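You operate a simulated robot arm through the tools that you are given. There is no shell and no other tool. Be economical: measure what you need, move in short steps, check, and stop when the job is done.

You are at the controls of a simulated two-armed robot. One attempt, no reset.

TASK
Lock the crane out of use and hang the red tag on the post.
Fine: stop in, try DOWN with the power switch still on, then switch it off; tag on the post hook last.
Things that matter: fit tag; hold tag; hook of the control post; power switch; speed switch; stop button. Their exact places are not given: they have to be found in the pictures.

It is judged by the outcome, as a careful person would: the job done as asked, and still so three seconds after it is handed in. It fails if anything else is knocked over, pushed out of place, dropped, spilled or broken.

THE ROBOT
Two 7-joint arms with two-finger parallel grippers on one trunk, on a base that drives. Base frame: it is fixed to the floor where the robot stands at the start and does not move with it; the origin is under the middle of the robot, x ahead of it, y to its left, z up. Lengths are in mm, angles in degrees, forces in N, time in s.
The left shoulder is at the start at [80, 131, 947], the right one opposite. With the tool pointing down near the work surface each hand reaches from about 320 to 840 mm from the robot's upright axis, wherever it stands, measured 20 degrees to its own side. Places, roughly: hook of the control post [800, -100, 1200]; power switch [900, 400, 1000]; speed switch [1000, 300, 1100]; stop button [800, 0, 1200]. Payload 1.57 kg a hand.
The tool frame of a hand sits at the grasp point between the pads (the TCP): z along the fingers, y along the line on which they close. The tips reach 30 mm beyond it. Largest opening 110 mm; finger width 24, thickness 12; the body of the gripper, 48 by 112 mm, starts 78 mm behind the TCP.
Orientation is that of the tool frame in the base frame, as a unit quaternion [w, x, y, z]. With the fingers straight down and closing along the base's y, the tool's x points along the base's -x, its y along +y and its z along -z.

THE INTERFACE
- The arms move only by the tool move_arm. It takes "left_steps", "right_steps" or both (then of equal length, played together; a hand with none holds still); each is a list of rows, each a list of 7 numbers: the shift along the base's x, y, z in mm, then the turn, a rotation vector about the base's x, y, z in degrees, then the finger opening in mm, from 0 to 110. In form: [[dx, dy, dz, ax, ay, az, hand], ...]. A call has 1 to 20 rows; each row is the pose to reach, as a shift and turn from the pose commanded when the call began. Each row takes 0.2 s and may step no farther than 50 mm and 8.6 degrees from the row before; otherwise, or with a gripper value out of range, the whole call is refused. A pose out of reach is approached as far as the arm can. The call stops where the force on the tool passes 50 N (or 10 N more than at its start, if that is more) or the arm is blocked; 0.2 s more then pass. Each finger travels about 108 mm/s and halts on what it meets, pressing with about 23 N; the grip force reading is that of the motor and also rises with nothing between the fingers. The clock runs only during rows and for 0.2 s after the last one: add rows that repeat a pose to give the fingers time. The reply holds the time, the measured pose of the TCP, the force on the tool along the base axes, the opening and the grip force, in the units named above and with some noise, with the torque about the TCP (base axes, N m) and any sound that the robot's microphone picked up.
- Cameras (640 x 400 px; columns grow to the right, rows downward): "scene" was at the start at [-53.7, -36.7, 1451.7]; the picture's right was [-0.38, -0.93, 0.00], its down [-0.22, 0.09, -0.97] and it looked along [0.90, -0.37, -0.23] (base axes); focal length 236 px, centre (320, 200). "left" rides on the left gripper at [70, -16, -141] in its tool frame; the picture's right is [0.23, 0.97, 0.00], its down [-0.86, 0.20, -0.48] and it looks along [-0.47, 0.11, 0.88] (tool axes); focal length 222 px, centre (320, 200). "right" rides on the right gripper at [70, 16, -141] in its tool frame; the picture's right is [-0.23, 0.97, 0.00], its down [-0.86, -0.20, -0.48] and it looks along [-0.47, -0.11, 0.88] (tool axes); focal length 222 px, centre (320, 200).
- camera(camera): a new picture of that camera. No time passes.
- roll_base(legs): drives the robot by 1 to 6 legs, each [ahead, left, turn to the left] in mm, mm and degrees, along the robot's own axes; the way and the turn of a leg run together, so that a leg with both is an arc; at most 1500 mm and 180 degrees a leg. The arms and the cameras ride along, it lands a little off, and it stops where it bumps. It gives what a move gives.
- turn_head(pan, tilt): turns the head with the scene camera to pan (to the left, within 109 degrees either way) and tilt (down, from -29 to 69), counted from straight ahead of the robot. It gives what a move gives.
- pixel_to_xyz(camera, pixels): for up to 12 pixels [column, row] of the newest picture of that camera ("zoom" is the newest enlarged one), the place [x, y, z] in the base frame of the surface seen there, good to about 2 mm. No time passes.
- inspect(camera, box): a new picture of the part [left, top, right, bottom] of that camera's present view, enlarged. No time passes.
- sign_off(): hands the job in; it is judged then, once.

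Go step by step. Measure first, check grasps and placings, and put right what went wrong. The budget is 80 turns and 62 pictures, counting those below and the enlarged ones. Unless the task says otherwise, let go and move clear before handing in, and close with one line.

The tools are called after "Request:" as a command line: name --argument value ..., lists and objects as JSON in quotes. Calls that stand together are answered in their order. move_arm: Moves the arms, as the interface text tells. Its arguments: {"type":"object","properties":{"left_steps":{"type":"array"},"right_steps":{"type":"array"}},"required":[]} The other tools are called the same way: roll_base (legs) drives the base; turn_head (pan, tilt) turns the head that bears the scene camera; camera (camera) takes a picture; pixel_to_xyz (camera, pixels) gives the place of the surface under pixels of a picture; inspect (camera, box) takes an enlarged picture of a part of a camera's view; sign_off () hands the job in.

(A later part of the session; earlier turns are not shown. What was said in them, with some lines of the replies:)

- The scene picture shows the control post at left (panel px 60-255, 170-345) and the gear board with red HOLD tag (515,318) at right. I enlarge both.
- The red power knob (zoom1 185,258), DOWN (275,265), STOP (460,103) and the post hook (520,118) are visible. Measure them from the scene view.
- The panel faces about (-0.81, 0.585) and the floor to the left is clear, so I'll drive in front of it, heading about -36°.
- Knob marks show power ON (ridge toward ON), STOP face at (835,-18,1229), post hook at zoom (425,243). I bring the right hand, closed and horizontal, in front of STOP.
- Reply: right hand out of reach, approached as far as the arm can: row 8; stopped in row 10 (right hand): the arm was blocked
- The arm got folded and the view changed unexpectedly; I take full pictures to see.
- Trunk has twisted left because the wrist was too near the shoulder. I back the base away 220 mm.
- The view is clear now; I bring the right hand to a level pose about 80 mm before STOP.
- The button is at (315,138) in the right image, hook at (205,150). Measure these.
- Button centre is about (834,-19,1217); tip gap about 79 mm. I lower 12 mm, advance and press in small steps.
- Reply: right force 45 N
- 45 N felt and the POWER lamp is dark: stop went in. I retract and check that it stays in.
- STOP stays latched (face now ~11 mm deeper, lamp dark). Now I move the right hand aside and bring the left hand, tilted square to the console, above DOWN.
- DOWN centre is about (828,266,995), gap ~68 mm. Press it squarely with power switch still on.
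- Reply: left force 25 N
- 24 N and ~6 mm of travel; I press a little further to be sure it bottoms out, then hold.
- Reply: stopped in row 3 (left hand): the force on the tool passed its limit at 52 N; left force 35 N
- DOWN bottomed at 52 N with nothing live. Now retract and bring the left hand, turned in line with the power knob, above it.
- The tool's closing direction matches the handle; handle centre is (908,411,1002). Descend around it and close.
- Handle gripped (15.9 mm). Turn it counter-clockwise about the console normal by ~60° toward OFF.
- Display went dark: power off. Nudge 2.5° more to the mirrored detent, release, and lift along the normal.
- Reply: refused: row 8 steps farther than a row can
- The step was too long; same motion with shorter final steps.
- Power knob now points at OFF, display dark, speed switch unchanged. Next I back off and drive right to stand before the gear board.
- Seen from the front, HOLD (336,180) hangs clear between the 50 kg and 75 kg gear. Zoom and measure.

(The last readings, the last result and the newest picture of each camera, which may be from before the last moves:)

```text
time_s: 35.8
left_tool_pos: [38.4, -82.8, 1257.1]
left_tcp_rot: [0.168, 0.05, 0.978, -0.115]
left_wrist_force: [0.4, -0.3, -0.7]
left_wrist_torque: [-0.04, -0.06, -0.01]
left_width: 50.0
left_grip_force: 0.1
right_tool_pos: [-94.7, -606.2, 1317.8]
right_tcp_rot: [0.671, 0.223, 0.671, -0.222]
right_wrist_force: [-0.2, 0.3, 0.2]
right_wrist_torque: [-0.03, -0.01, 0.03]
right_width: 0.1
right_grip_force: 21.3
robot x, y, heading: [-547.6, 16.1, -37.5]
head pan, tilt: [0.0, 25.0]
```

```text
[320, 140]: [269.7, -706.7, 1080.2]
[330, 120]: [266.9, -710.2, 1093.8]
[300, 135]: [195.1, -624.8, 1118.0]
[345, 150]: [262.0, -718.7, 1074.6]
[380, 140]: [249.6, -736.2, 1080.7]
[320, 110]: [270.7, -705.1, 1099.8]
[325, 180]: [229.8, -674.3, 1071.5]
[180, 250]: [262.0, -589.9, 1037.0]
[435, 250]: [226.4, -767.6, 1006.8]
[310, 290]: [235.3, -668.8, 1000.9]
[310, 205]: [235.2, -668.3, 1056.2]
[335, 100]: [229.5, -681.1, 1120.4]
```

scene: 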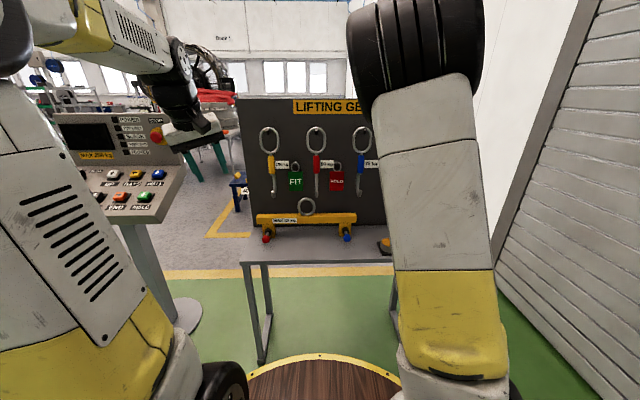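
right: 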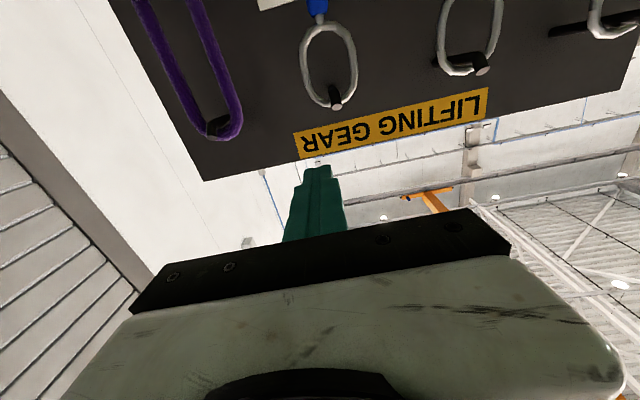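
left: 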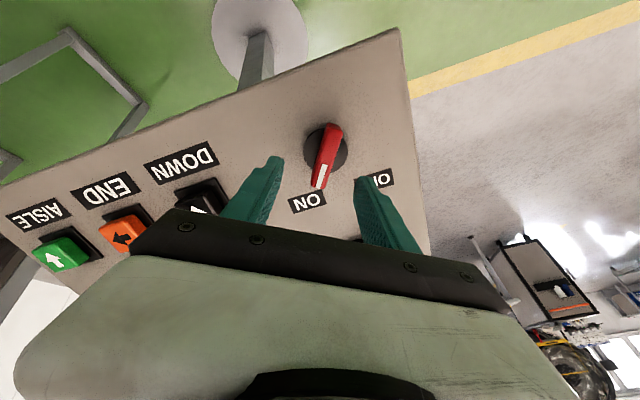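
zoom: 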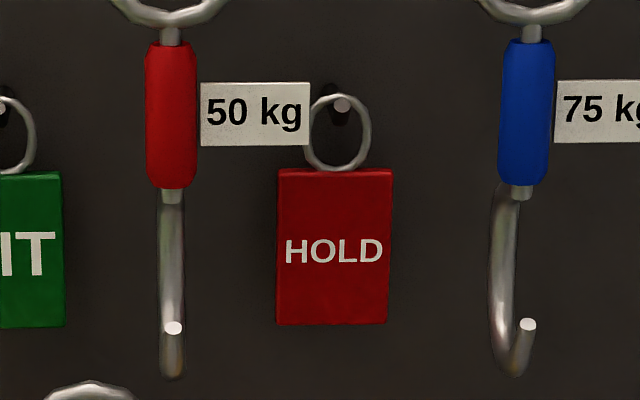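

Tag plate centre s≈416, z≈1030, about 58–63 mm wide, peg tip near (229,-681,1120); corridor between gear is about 160 mm. I lower the right hand to tag height, opened to 90, from here, then roll forward.

Request:
move_arm --right_steps '[[10.9, 14.9, -41, 0, 0, 0, 20], [21.7, 29.7, -82, 0, 0, 0, 40], [32.6, 44.6, -123, 0, 0, 0, 60], [43.4, 59.4, -164, 0, 0, 0, 80], [54.3, 74.3, -206, 0, 0, 0, 90], [65, 89, -247, 0, 0, 0, 90], [76, 104, -288, 0, 0, 0, 90], [76, 104, -288, 0, 0, 0, 90]]'

Request:
roll_base --legs '[[200, 0, 0]]'

Request:
camera --camera "right"

Request:
camera --camera "scene"

```text
time_s: 37.5
left_tool_pos: [39.0, -84.0, 1255.1]
left_tcp_rot: [0.169, 0.051, 0.978, -0.115]
left_wrist_force: [-0.2, -0.2, -0.3]
left_wrist_torque: [0.01, -0.01, 0.0]
left_width: 50.3
left_grip_force: 0.0
right_tool_pos: [-21.5, -503.1, 1031.5]
right_tcp_rot: [0.671, 0.224, 0.671, -0.224]
right_wrist_force: [-0.3, -0.6, -0.5]
right_wrist_torque: [-0.01, -0.03, -0.02]
right_width: 90.2
right_grip_force: 0.2
robot x, y, heading: [-542.9, 18.2, -37.4]
head pan, tilt: [0.0, 25.0]
```

```text
time_s: 39.1
left_tool_pos: [195.9, -201.4, 1256.2]
left_tcp_rot: [0.169, 0.049, 0.978, -0.115]
left_wrist_force: [-0.5, 0.1, 0.1]
left_wrist_torque: [0.03, 0.01, 0.03]
left_width: 50.4
left_grip_force: 0.1
right_tool_pos: [136.5, -622.1, 1031.8]
right_tcp_rot: [0.671, 0.222, 0.671, -0.222]
right_wrist_force: [-0.1, -0.1, 0.4]
right_wrist_torque: [0.01, 0.04, -0.01]
right_width: 90.0
right_grip_force: 0.0
robot x, y, heading: [-391.2, -102.9, -37.3]
head pan, tilt: [0.0, 25.0]
```

```text
24 pictures are left
```

right: 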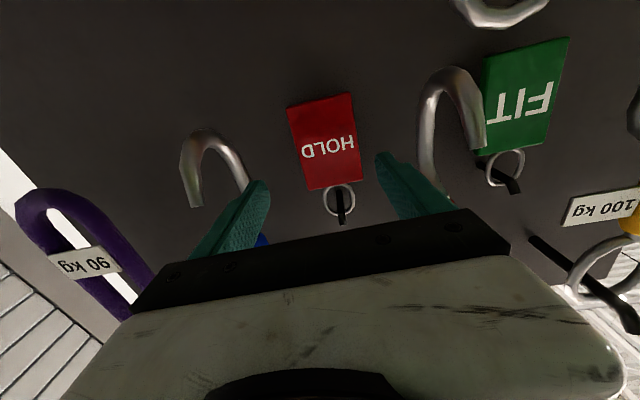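

```text
23 pictures are left
```

scene: 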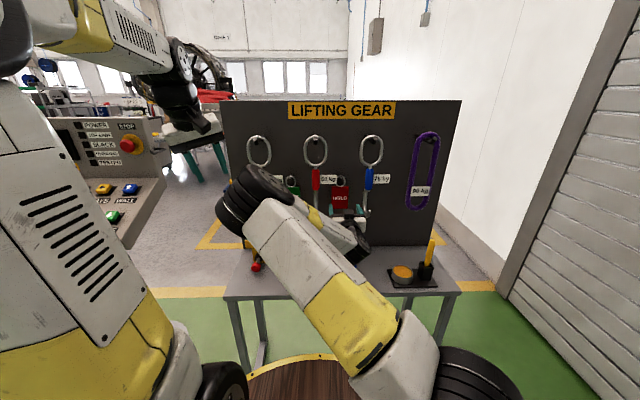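

Tag sits between the fingers in view (290-360, 95-190). Measure its edges and the near gear.

Request:
pixel_to_xyz --camera "right" --pixels '[[297, 115], [348, 103], [356, 172], [311, 184], [325, 145], [341, 208], [342, 219], [328, 200], [445, 185], [195, 180], [240, 175], [480, 130]]'

Request:
inspect --camera "right" --box '[260, 80, 400, 240]'

```text
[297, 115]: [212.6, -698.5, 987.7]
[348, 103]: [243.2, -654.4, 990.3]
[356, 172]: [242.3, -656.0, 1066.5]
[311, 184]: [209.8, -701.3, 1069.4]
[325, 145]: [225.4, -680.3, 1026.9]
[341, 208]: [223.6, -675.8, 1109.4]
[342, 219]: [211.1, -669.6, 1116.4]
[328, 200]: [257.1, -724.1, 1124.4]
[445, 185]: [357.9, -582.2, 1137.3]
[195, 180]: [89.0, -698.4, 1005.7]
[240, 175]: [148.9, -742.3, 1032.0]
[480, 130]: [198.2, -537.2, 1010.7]
```

```text
2.50 times, centred on (330, 160) of right
```

zoom: 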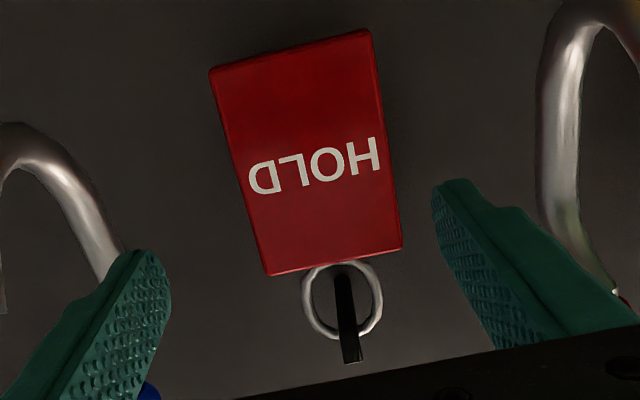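

Corridor checks out; I check the elbow's place, then advance ~104 mm with fingers astride the tag, still open.

Request:
pixel_to_xyz --camera "scene" --pixels '[[225, 205], [255, 180], [290, 200], [330, 225]]'

Request:
move_arm --right_steps '[[5, 7, 0, 0, 0, 0, 90], [25, -8, 0, 0, 0, 0, 90], [46, -23, 0, 0, 0, 0, 90], [68, -39, 0, 0, 0, 0, 90], [89, -54.5, 0, 0, 0, 0, 90], [89, -54.5, 0, 0, 0, 0, 90]]'

Request:
inspect --camera "right" --box '[220, 40, 460, 240]'

```text
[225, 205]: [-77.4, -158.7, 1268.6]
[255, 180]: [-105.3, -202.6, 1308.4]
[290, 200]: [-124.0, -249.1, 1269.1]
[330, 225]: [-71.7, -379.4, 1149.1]
```

```text
time_s: 40.5
left_tool_pos: [194.7, -201.1, 1256.0]
left_tcp_rot: [0.169, 0.05, 0.978, -0.115]
left_wrist_force: [0.1, 0.1, -0.1]
left_wrist_torque: [0.0, 0.01, 0.0]
left_width: 50.1
left_grip_force: 0.0
right_tool_pos: [225.6, -677.1, 1029.8]
right_tcp_rot: [0.671, 0.223, 0.671, -0.222]
right_wrist_force: [-1.0, 0.5, -0.8]
right_wrist_torque: [-0.02, 0.0, 0.02]
right_width: 89.9
right_grip_force: 0.0
robot x, y, heading: [-391.2, -101.8, -37.4]
head pan, tilt: [0.0, 25.0]
```

```text
2.00 times, centred on (340, 140) of right
```

zoom: 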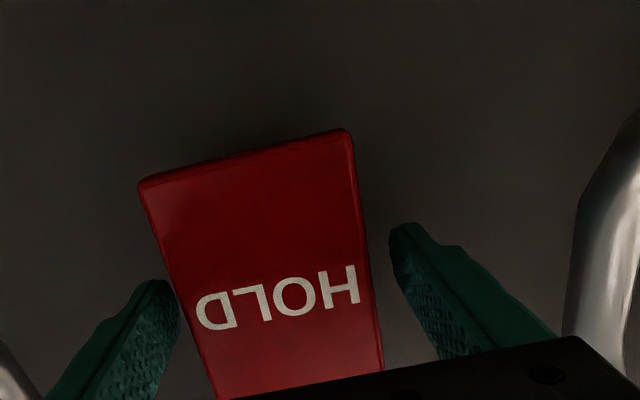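

Tag is centred between the tips. Close.

Request:
move_arm --right_steps '[[0, 0, 0, 0, 0, 0, 75], [0, 0, 0, 0, 0, 0, 60], [0, 0, 0, 0, 0, 0, 48], [0, 0, 0, 0, 0, 0, 48], [0, 0, 0, 0, 0, 0, 48]]'

Request:
inspect --camera "right" --box '[220, 40, 460, 240]'

```text
time_s: 41.7
left_tool_pos: [194.3, -202.5, 1256.5]
left_tcp_rot: [0.169, 0.05, 0.978, -0.115]
left_wrist_force: [-0.3, 0.0, 0.8]
left_wrist_torque: [0.02, -0.03, -0.02]
left_width: 50.2
left_grip_force: 0.0
right_tool_pos: [225.1, -677.5, 1029.9]
right_tcp_rot: [0.671, 0.224, 0.671, -0.223]
right_wrist_force: [0.6, 0.2, 0.0]
right_wrist_torque: [0.04, 0.01, 0.0]
right_width: 69.3
right_grip_force: 22.9
robot x, y, heading: [-388.9, -102.6, -37.5]
head pan, tilt: [0.0, 25.0]
```

```text
2.00 times, centred on (340, 140) of right
```

zoom: 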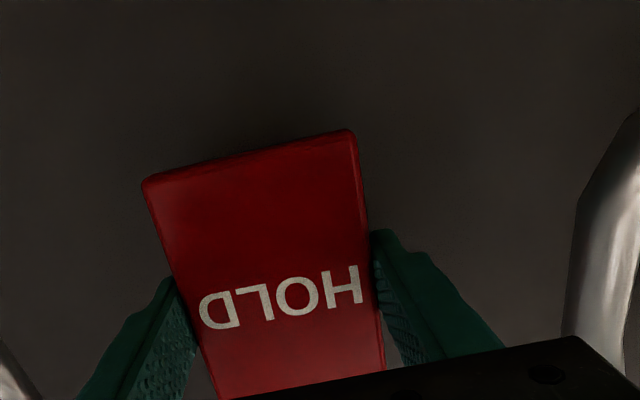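

Gripped at 69 mm. Lift 14 mm to free the ring, then pull straight back.

Request:
move_arm --right_steps '[[0, 0, 7, 0, 0, 0, 48], [0, 0, 14, 0, 0, 0, 48], [-16, 12, 15, 0, 0, 0, 48], [-32, 24, 15, 0, 0, 0, 48], [-56, 41, 15, 0, 0, 0, 48], [-88, 65, 15, 0, 0, 0, 48], [-121, 89, 15, 0, 0, 0, 48]]'

Request:
camera --camera "right"

```text
time_s: 43.3
left_tool_pos: [194.3, -201.0, 1254.6]
left_tcp_rot: [0.169, 0.05, 0.978, -0.115]
left_wrist_force: [-0.3, -0.4, -0.1]
left_wrist_torque: [0.02, 0.03, 0.02]
left_width: 50.0
left_grip_force: 0.1
right_tool_pos: [104.5, -587.3, 1045.2]
right_tcp_rot: [0.671, 0.223, 0.671, -0.223]
right_wrist_force: [0.6, 1.0, -0.5]
right_wrist_torque: [0.0, -0.03, 0.03]
right_width: 69.4
right_grip_force: 22.9
robot x, y, heading: [-392.4, -102.0, -37.2]
head pan, tilt: [0.0, 25.0]
```

```text
19 pictures are left
```

right: 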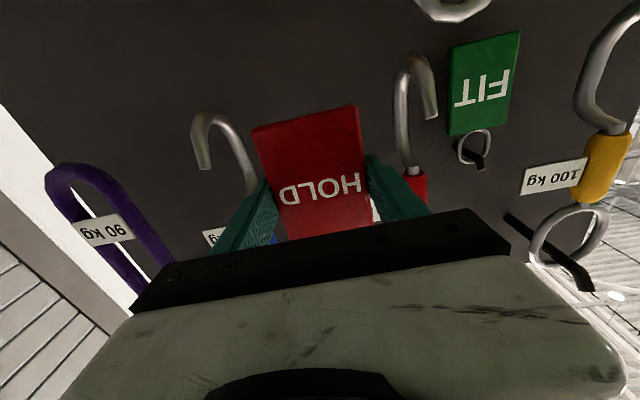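

Tag is free in the hand and nothing else moved. Back off, and drive left to the post.

Request:
roll_base --legs '[[-200, 0, 0], [0, 825, 0]]'

Request:
camera --camera "scene"

```text
time_s: 48.9
left_tool_pos: [527.8, 559.0, 1256.0]
left_tcp_rot: [0.168, 0.052, 0.978, -0.115]
left_wrist_force: [-0.2, 0.5, 1.1]
left_wrist_torque: [-0.01, -0.02, 0.0]
left_width: 50.3
left_grip_force: 0.1
right_tool_pos: [434.7, 173.8, 1045.4]
right_tcp_rot: [0.67, 0.225, 0.67, -0.225]
right_wrist_force: [-0.1, 0.1, -0.2]
right_wrist_torque: [-0.03, 0.01, -0.01]
right_width: 69.3
right_grip_force: 22.7
robot x, y, heading: [-59.8, 662.3, -37.4]
head pan, tilt: [0.0, 25.0]
```

```text
18 pictures are left
```

scene: 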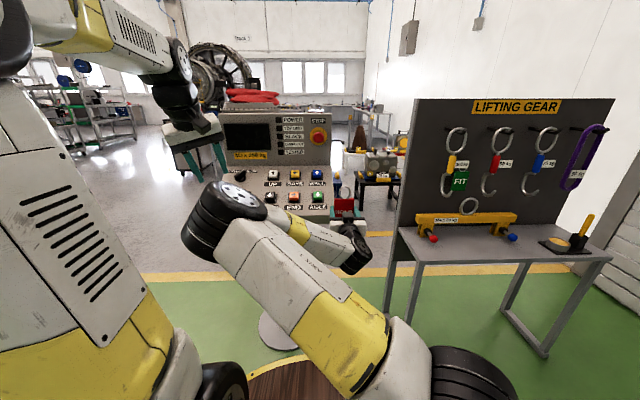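

Request:
inspect --camera "scene" --box '[300, 120, 390, 220]'

Request:
pixel_to_xyz --camera "zoom" --pixels '[[300, 320], [250, 300], [340, 310], [290, 292], [290, 247], [272, 262], [308, 262], [256, 108], [264, 106], [245, 98], [252, 108], [235, 92]]'

```text
4.00 times, centred on (345, 170) of scene
```

zoom: 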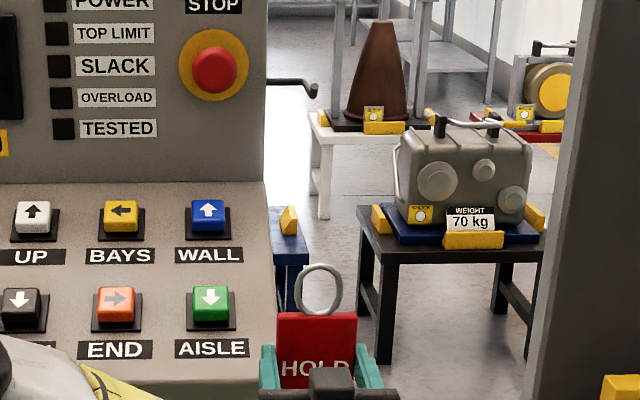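

```text
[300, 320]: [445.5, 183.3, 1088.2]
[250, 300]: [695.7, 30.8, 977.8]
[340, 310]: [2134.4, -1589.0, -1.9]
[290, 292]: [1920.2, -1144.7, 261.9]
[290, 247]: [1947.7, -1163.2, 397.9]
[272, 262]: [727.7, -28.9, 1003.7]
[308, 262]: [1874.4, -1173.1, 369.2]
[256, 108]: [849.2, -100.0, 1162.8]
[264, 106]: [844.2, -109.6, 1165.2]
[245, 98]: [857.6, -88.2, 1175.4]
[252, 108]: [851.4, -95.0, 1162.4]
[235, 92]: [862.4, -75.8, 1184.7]
```

Request:
pixel_to_xyz --camera "zoom" --pixels '[[297, 290], [298, 285], [340, 288], [341, 292], [320, 265], [318, 266], [313, 90], [314, 93], [313, 87], [300, 82], [285, 81], [317, 330]]'

Request:
inspect --camera "scene" --box '[360, 130, 385, 150]'

```text
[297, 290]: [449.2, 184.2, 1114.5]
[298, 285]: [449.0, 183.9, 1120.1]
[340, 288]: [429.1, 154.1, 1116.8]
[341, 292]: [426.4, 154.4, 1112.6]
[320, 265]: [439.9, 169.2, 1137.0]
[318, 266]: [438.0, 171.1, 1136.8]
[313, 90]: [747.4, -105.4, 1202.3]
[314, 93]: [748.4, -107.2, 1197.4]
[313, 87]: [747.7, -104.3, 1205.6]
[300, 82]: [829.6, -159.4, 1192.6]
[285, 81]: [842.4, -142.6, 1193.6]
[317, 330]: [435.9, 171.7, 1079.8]
```

```text
16.00 times, centred on (372, 140) of scene
```

zoom: 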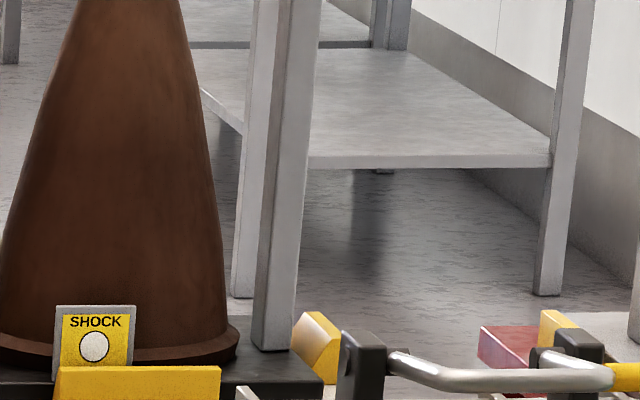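

Ring centre sits ~70 mm above the TCP. I zoom properly on the post hook (scene px ~338,141).

Request:
inspect --camera "scene" --box '[326, 132, 350, 150]'

Request:
pixel_to_xyz --camera "zoom" --pixels '[[430, 160], [430, 175], [430, 190], [430, 205], [430, 220], [415, 200], [445, 200], [425, 240], [300, 165], [200, 140], [360, 180], [400, 215]]'

```text
16.00 times, centred on (338, 141) of scene
```

zoom: 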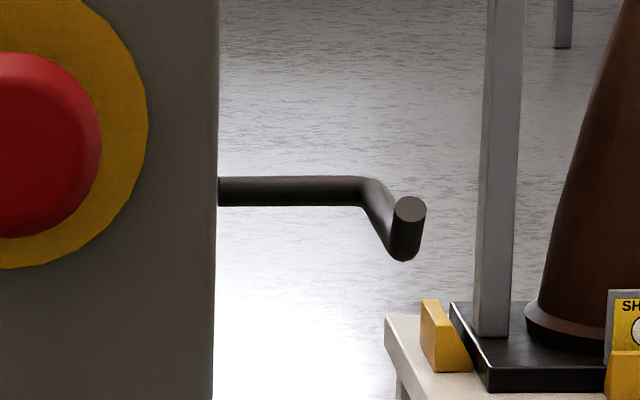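

```text
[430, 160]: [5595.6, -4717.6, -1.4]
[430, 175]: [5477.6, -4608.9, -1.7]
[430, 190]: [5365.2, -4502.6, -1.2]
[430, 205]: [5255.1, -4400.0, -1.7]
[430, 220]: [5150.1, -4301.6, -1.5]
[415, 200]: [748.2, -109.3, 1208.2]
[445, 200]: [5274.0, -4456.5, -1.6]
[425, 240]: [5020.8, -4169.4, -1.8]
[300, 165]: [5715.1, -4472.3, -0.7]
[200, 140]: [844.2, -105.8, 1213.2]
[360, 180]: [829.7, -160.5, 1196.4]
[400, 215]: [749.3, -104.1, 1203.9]
```

Hook end spans z≈1190–1209 at s≈-357, tip at a≈662–672. I raise the tag so its ring is at z≈1200 and in line, then roll forward part of the way.

Request:
move_arm --right_steps '[[0, 0, 30, 0, 0, 0, 48], [-6, -8, 55, 0, 0, 0, 48], [-14, -20, 75, 0, 0, 0, 48], [-23.6, -32.3, 86, 0, 0, 0, 48], [-23.6, -32.3, 86, 0, 0, 0, 48]]'

Request:
roll_base --legs '[[300, 0, 0]]'

Request:
camera --camera "scene"

Request:
inspect --camera "scene" --box '[320, 120, 420, 220]'

```text
time_s: 50.0
left_tool_pos: [525.3, 558.6, 1256.4]
left_tcp_rot: [0.169, 0.052, 0.977, -0.116]
left_wrist_force: [0.2, -1.0, 0.4]
left_wrist_torque: [-0.01, -0.03, 0.0]
left_width: 50.2
left_grip_force: 0.1
right_tool_pos: [411.3, 142.3, 1132.5]
right_tcp_rot: [0.671, 0.224, 0.671, -0.224]
right_wrist_force: [-0.9, 0.7, -0.7]
right_wrist_torque: [0.01, 0.01, 0.02]
right_width: 69.4
right_grip_force: 23.1
robot x, y, heading: [-58.9, 662.2, -37.8]
head pan, tilt: [0.0, 25.0]
```

```text
time_s: 52.1
left_tool_pos: [764.4, 373.0, 1256.3]
left_tcp_rot: [0.169, 0.053, 0.977, -0.116]
left_wrist_force: [-0.9, 0.4, 0.2]
left_wrist_torque: [-0.03, -0.02, 0.0]
left_width: 50.0
left_grip_force: 0.0
right_tool_pos: [647.2, -44.3, 1132.7]
right_tcp_rot: [0.67, 0.226, 0.67, -0.226]
right_wrist_force: [0.4, 0.1, -1.6]
right_wrist_torque: [-0.02, 0.01, 0.01]
right_width: 69.1
right_grip_force: 22.6
robot x, y, heading: [177.8, 476.9, -37.7]
head pan, tilt: [0.0, 25.0]
```

```text
14 pictures are left
```

scene: 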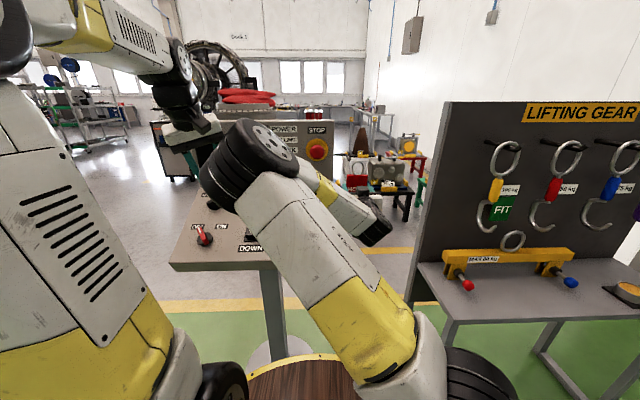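

```text
4.00 times, centred on (370, 170) of scene
```

zoom: 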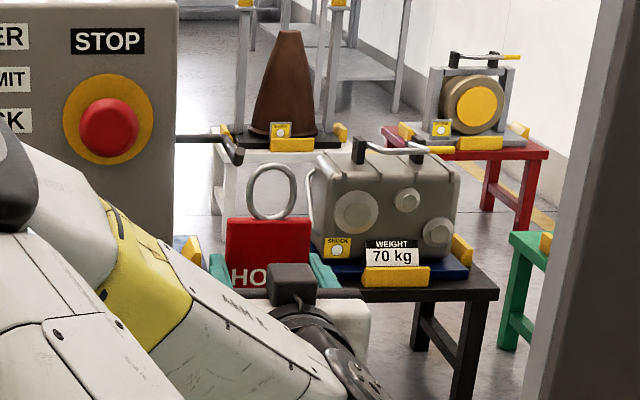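

Measure ring and hook tip from this view.

Request:
pixel_to_xyz --camera "zoom" --pixels '[[250, 192], [251, 188], [294, 190], [293, 195], [272, 165], [269, 166], [236, 152], [238, 158], [235, 160], [228, 147], [205, 137], [255, 213]]'

Request:
inspect --camera "scene" --box '[360, 145, 400, 185]'

```text
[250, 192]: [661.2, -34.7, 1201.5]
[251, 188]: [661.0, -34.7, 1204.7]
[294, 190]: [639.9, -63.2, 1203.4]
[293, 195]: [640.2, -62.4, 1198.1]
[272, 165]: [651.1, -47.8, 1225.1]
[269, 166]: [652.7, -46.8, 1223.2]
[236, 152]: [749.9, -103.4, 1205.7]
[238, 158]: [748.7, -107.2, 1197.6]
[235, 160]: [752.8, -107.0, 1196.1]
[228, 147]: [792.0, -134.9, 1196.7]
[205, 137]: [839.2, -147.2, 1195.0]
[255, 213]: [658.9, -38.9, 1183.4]
```

```text
10.00 times, centred on (380, 165) of scene
```

zoom: 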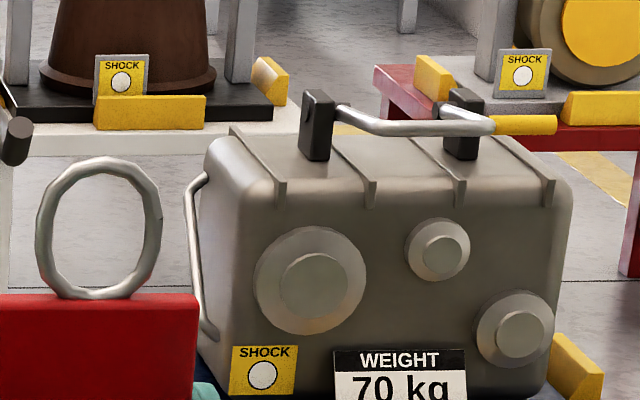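

Ring centre (650.6,-49,1204), hook tip s≈-357. Align and advance until the ring is ~14 mm short of the tip, then check.

Request:
move_arm --right_steps '[[7.5, 10.2, -3, 0, 0, 0, 48], [33, -8.5, -3, 0, 0, 0, 48], [59, -27.5, -3, 0, 0, 0, 48], [85, -46.4, -3, 0, 0, 0, 48], [85, -46.4, -3, 0, 0, 0, 48]]'

Request:
inspect --camera "scene" --box '[345, 135, 405, 185]'

```text
time_s: 53.3
left_tool_pos: [764.8, 371.4, 1255.7]
left_tcp_rot: [0.169, 0.053, 0.977, -0.116]
left_wrist_force: [-0.2, 0.3, 0.0]
left_wrist_torque: [-0.01, -0.01, 0.0]
left_width: 50.2
left_grip_force: 0.1
right_tool_pos: [731.9, -91.0, 1128.1]
right_tcp_rot: [0.67, 0.225, 0.67, -0.225]
right_wrist_force: [0.1, 0.1, 0.4]
right_wrist_torque: [0.05, 0.03, -0.02]
right_width: 69.0
right_grip_force: 23.2
robot x, y, heading: [182.4, 473.0, -37.7]
head pan, tilt: [0.0, 25.0]
```

```text
8.00 times, centred on (375, 160) of scene
```

zoom: 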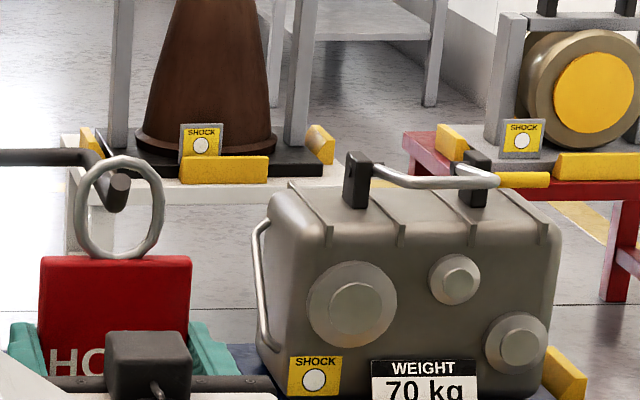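

The hook tip (118,190) appears inside the ring. Advance 40 mm straight along.

Request:
move_arm --right_steps '[[8, -6, 0, 0, 0, 0, 48], [16, -12, 0, 0, 0, 0, 48], [24, -18, 0, 0, 0, 0, 48], [32, -23.6, 0, 0, 0, 0, 48], [32, -23.6, 0, 0, 0, 0, 48]]'

Request:
inspect --camera "scene" --box '[340, 125, 400, 175]'

```text
time_s: 54.5
left_tool_pos: [765.5, 371.7, 1255.6]
left_tcp_rot: [0.168, 0.054, 0.977, -0.116]
left_wrist_force: [0.5, -0.3, -1.2]
left_wrist_torque: [-0.01, -0.01, -0.01]
left_width: 50.0
left_grip_force: 0.1
right_tool_pos: [764.0, -113.5, 1128.2]
right_tcp_rot: [0.67, 0.226, 0.671, -0.225]
right_wrist_force: [0.0, -0.7, -0.1]
right_wrist_torque: [0.06, -0.03, -0.01]
right_width: 69.1
right_grip_force: 23.1
robot x, y, heading: [180.1, 477.1, -37.6]
head pan, tilt: [0.0, 25.0]
```

```text
8.00 times, centred on (370, 150) of scene
```

zoom: 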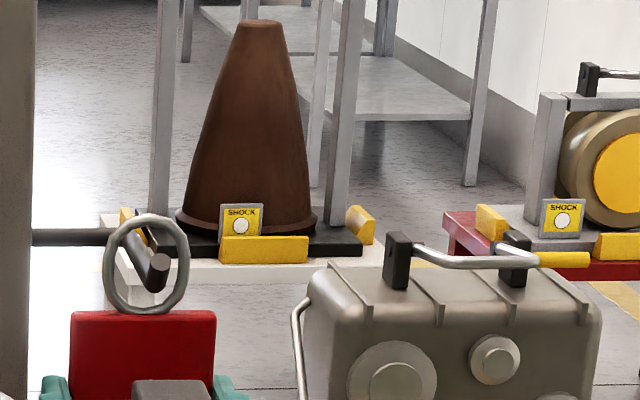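

The rod now runs through the ring with the tip in front. Lower the tag ~17 mm to rest it on the rod.

Request:
move_arm --right_steps '[[0, 0, -7, 0, 0, 0, 48], [0, 0, -13, 0, 0, 0, 48], [0, 0, -16, 0, 0, 0, 48], [0, 0, -18, 0, 0, 0, 48], [0, 0, -18, 0, 0, 0, 48]]'

Request:
inspect --camera "scene" --box '[340, 125, 400, 175]'

```text
time_s: 55.7
left_tool_pos: [764.1, 373.3, 1256.4]
left_tcp_rot: [0.169, 0.054, 0.977, -0.116]
left_wrist_force: [0.5, 0.0, 0.6]
left_wrist_torque: [0.01, -0.03, 0.01]
left_width: 50.0
left_grip_force: 0.1
right_tool_pos: [764.0, -112.9, 1111.3]
right_tcp_rot: [0.671, 0.226, 0.67, -0.225]
right_wrist_force: [0.1, -0.1, 3.0]
right_wrist_torque: [0.04, -0.06, -0.05]
right_width: 69.0
right_grip_force: 22.7
robot x, y, heading: [177.2, 477.4, -37.5]
head pan, tilt: [0.0, 25.0]
```

```text
8.00 times, centred on (370, 150) of scene
```

zoom: 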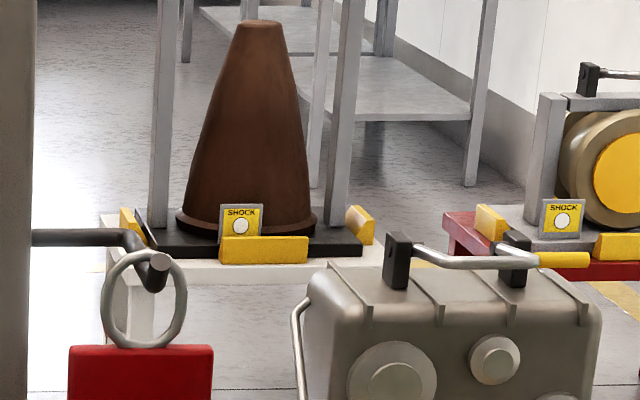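

3 N upward: the ring rests on the rod behind the tip. Release slowly, then back straight out.

Request:
move_arm --right_steps '[[0, 0, 0, 0, 0, 0, 72], [0, 0, 0, 0, 0, 0, 78], [0, 0, 0, 0, 0, 0, 86], [0, 0, 0, 0, 0, 0, 86], [-16, 12, 0, 0, 0, 0, 86], [-32, 24, 0, 0, 0, 0, 86], [-56, 41, 0, 0, 0, 0, 86], [-81, 59, 0, 0, 0, 0, 86], [-113, 83, 0, 0, 0, 0, 86]]'

Request:
inspect --camera "scene" --box '[310, 110, 400, 210]'

```text
time_s: 57.7
left_tool_pos: [765.7, 372.1, 1256.5]
left_tcp_rot: [0.168, 0.054, 0.977, -0.116]
left_wrist_force: [-0.3, -0.4, -0.1]
left_wrist_torque: [0.01, -0.02, -0.02]
left_width: 49.9
left_grip_force: 0.0
right_tool_pos: [652.8, -29.6, 1110.6]
right_tcp_rot: [0.67, 0.227, 0.67, -0.226]
right_wrist_force: [0.4, 0.1, 1.4]
right_wrist_torque: [-0.01, -0.01, 0.04]
right_width: 85.9
right_grip_force: 0.1
robot x, y, heading: [179.3, 479.3, -38.2]
head pan, tilt: [0.0, 25.0]
```

```text
4.00 times, centred on (355, 160) of scene
```

zoom: 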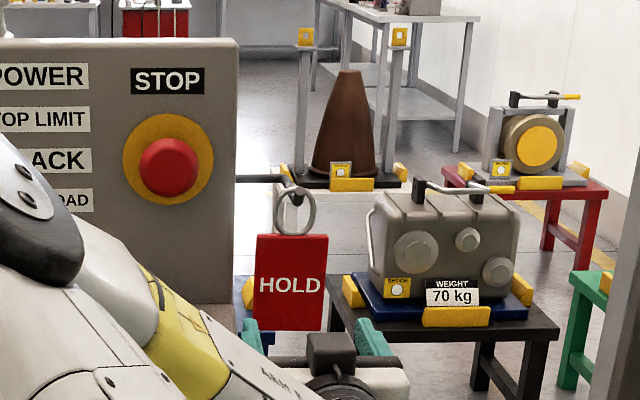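

The HOLD tag hangs from the post hook on its own. I roll back to be clear and take a last look at everything.

Request:
roll_base --legs '[[-300, 0, 0]]'

Request:
camera --camera "scene"

Request:
inspect --camera "scene" --box '[210, 100, 370, 220]'

```text
time_s: 59.8
left_tool_pos: [524.5, 562.1, 1255.7]
left_tcp_rot: [0.168, 0.05, 0.978, -0.115]
left_wrist_force: [-0.8, -0.1, -0.1]
left_wrist_torque: [0.0, -0.03, 0.02]
left_width: 50.0
left_grip_force: 0.0
right_tool_pos: [415.7, 159.3, 1111.2]
right_tcp_rot: [0.671, 0.223, 0.671, -0.224]
right_wrist_force: [0.0, -0.2, -0.7]
right_wrist_torque: [-0.04, -0.03, 0.0]
right_width: 86.0
right_grip_force: 0.1
robot x, y, heading: [-67.1, 661.1, -37.3]
head pan, tilt: [0.0, 25.0]
```

```text
7 pictures are left
```

scene: 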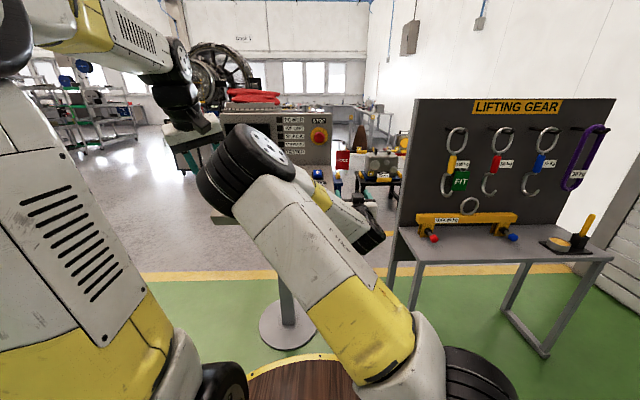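

```text
3.33 times, centred on (290, 160) of scene
```

zoom: 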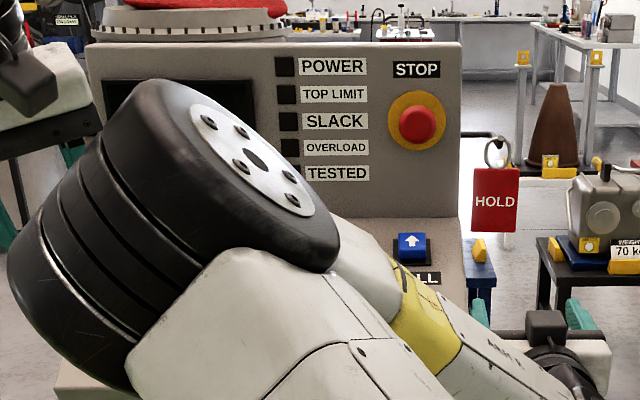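

STOP is in, the lamps and display are dark, the HOLD tag hangs on the post hook, and the gear board is undisturbed. Handing in.

Request:
sign_off

```text
The job is handed in.
```

The crane is locked out: I pressed the stop button in, tried DOWN with the power still on and saw no response on the panel, switched the power off, and hung the red HOLD tag on the post hook last.
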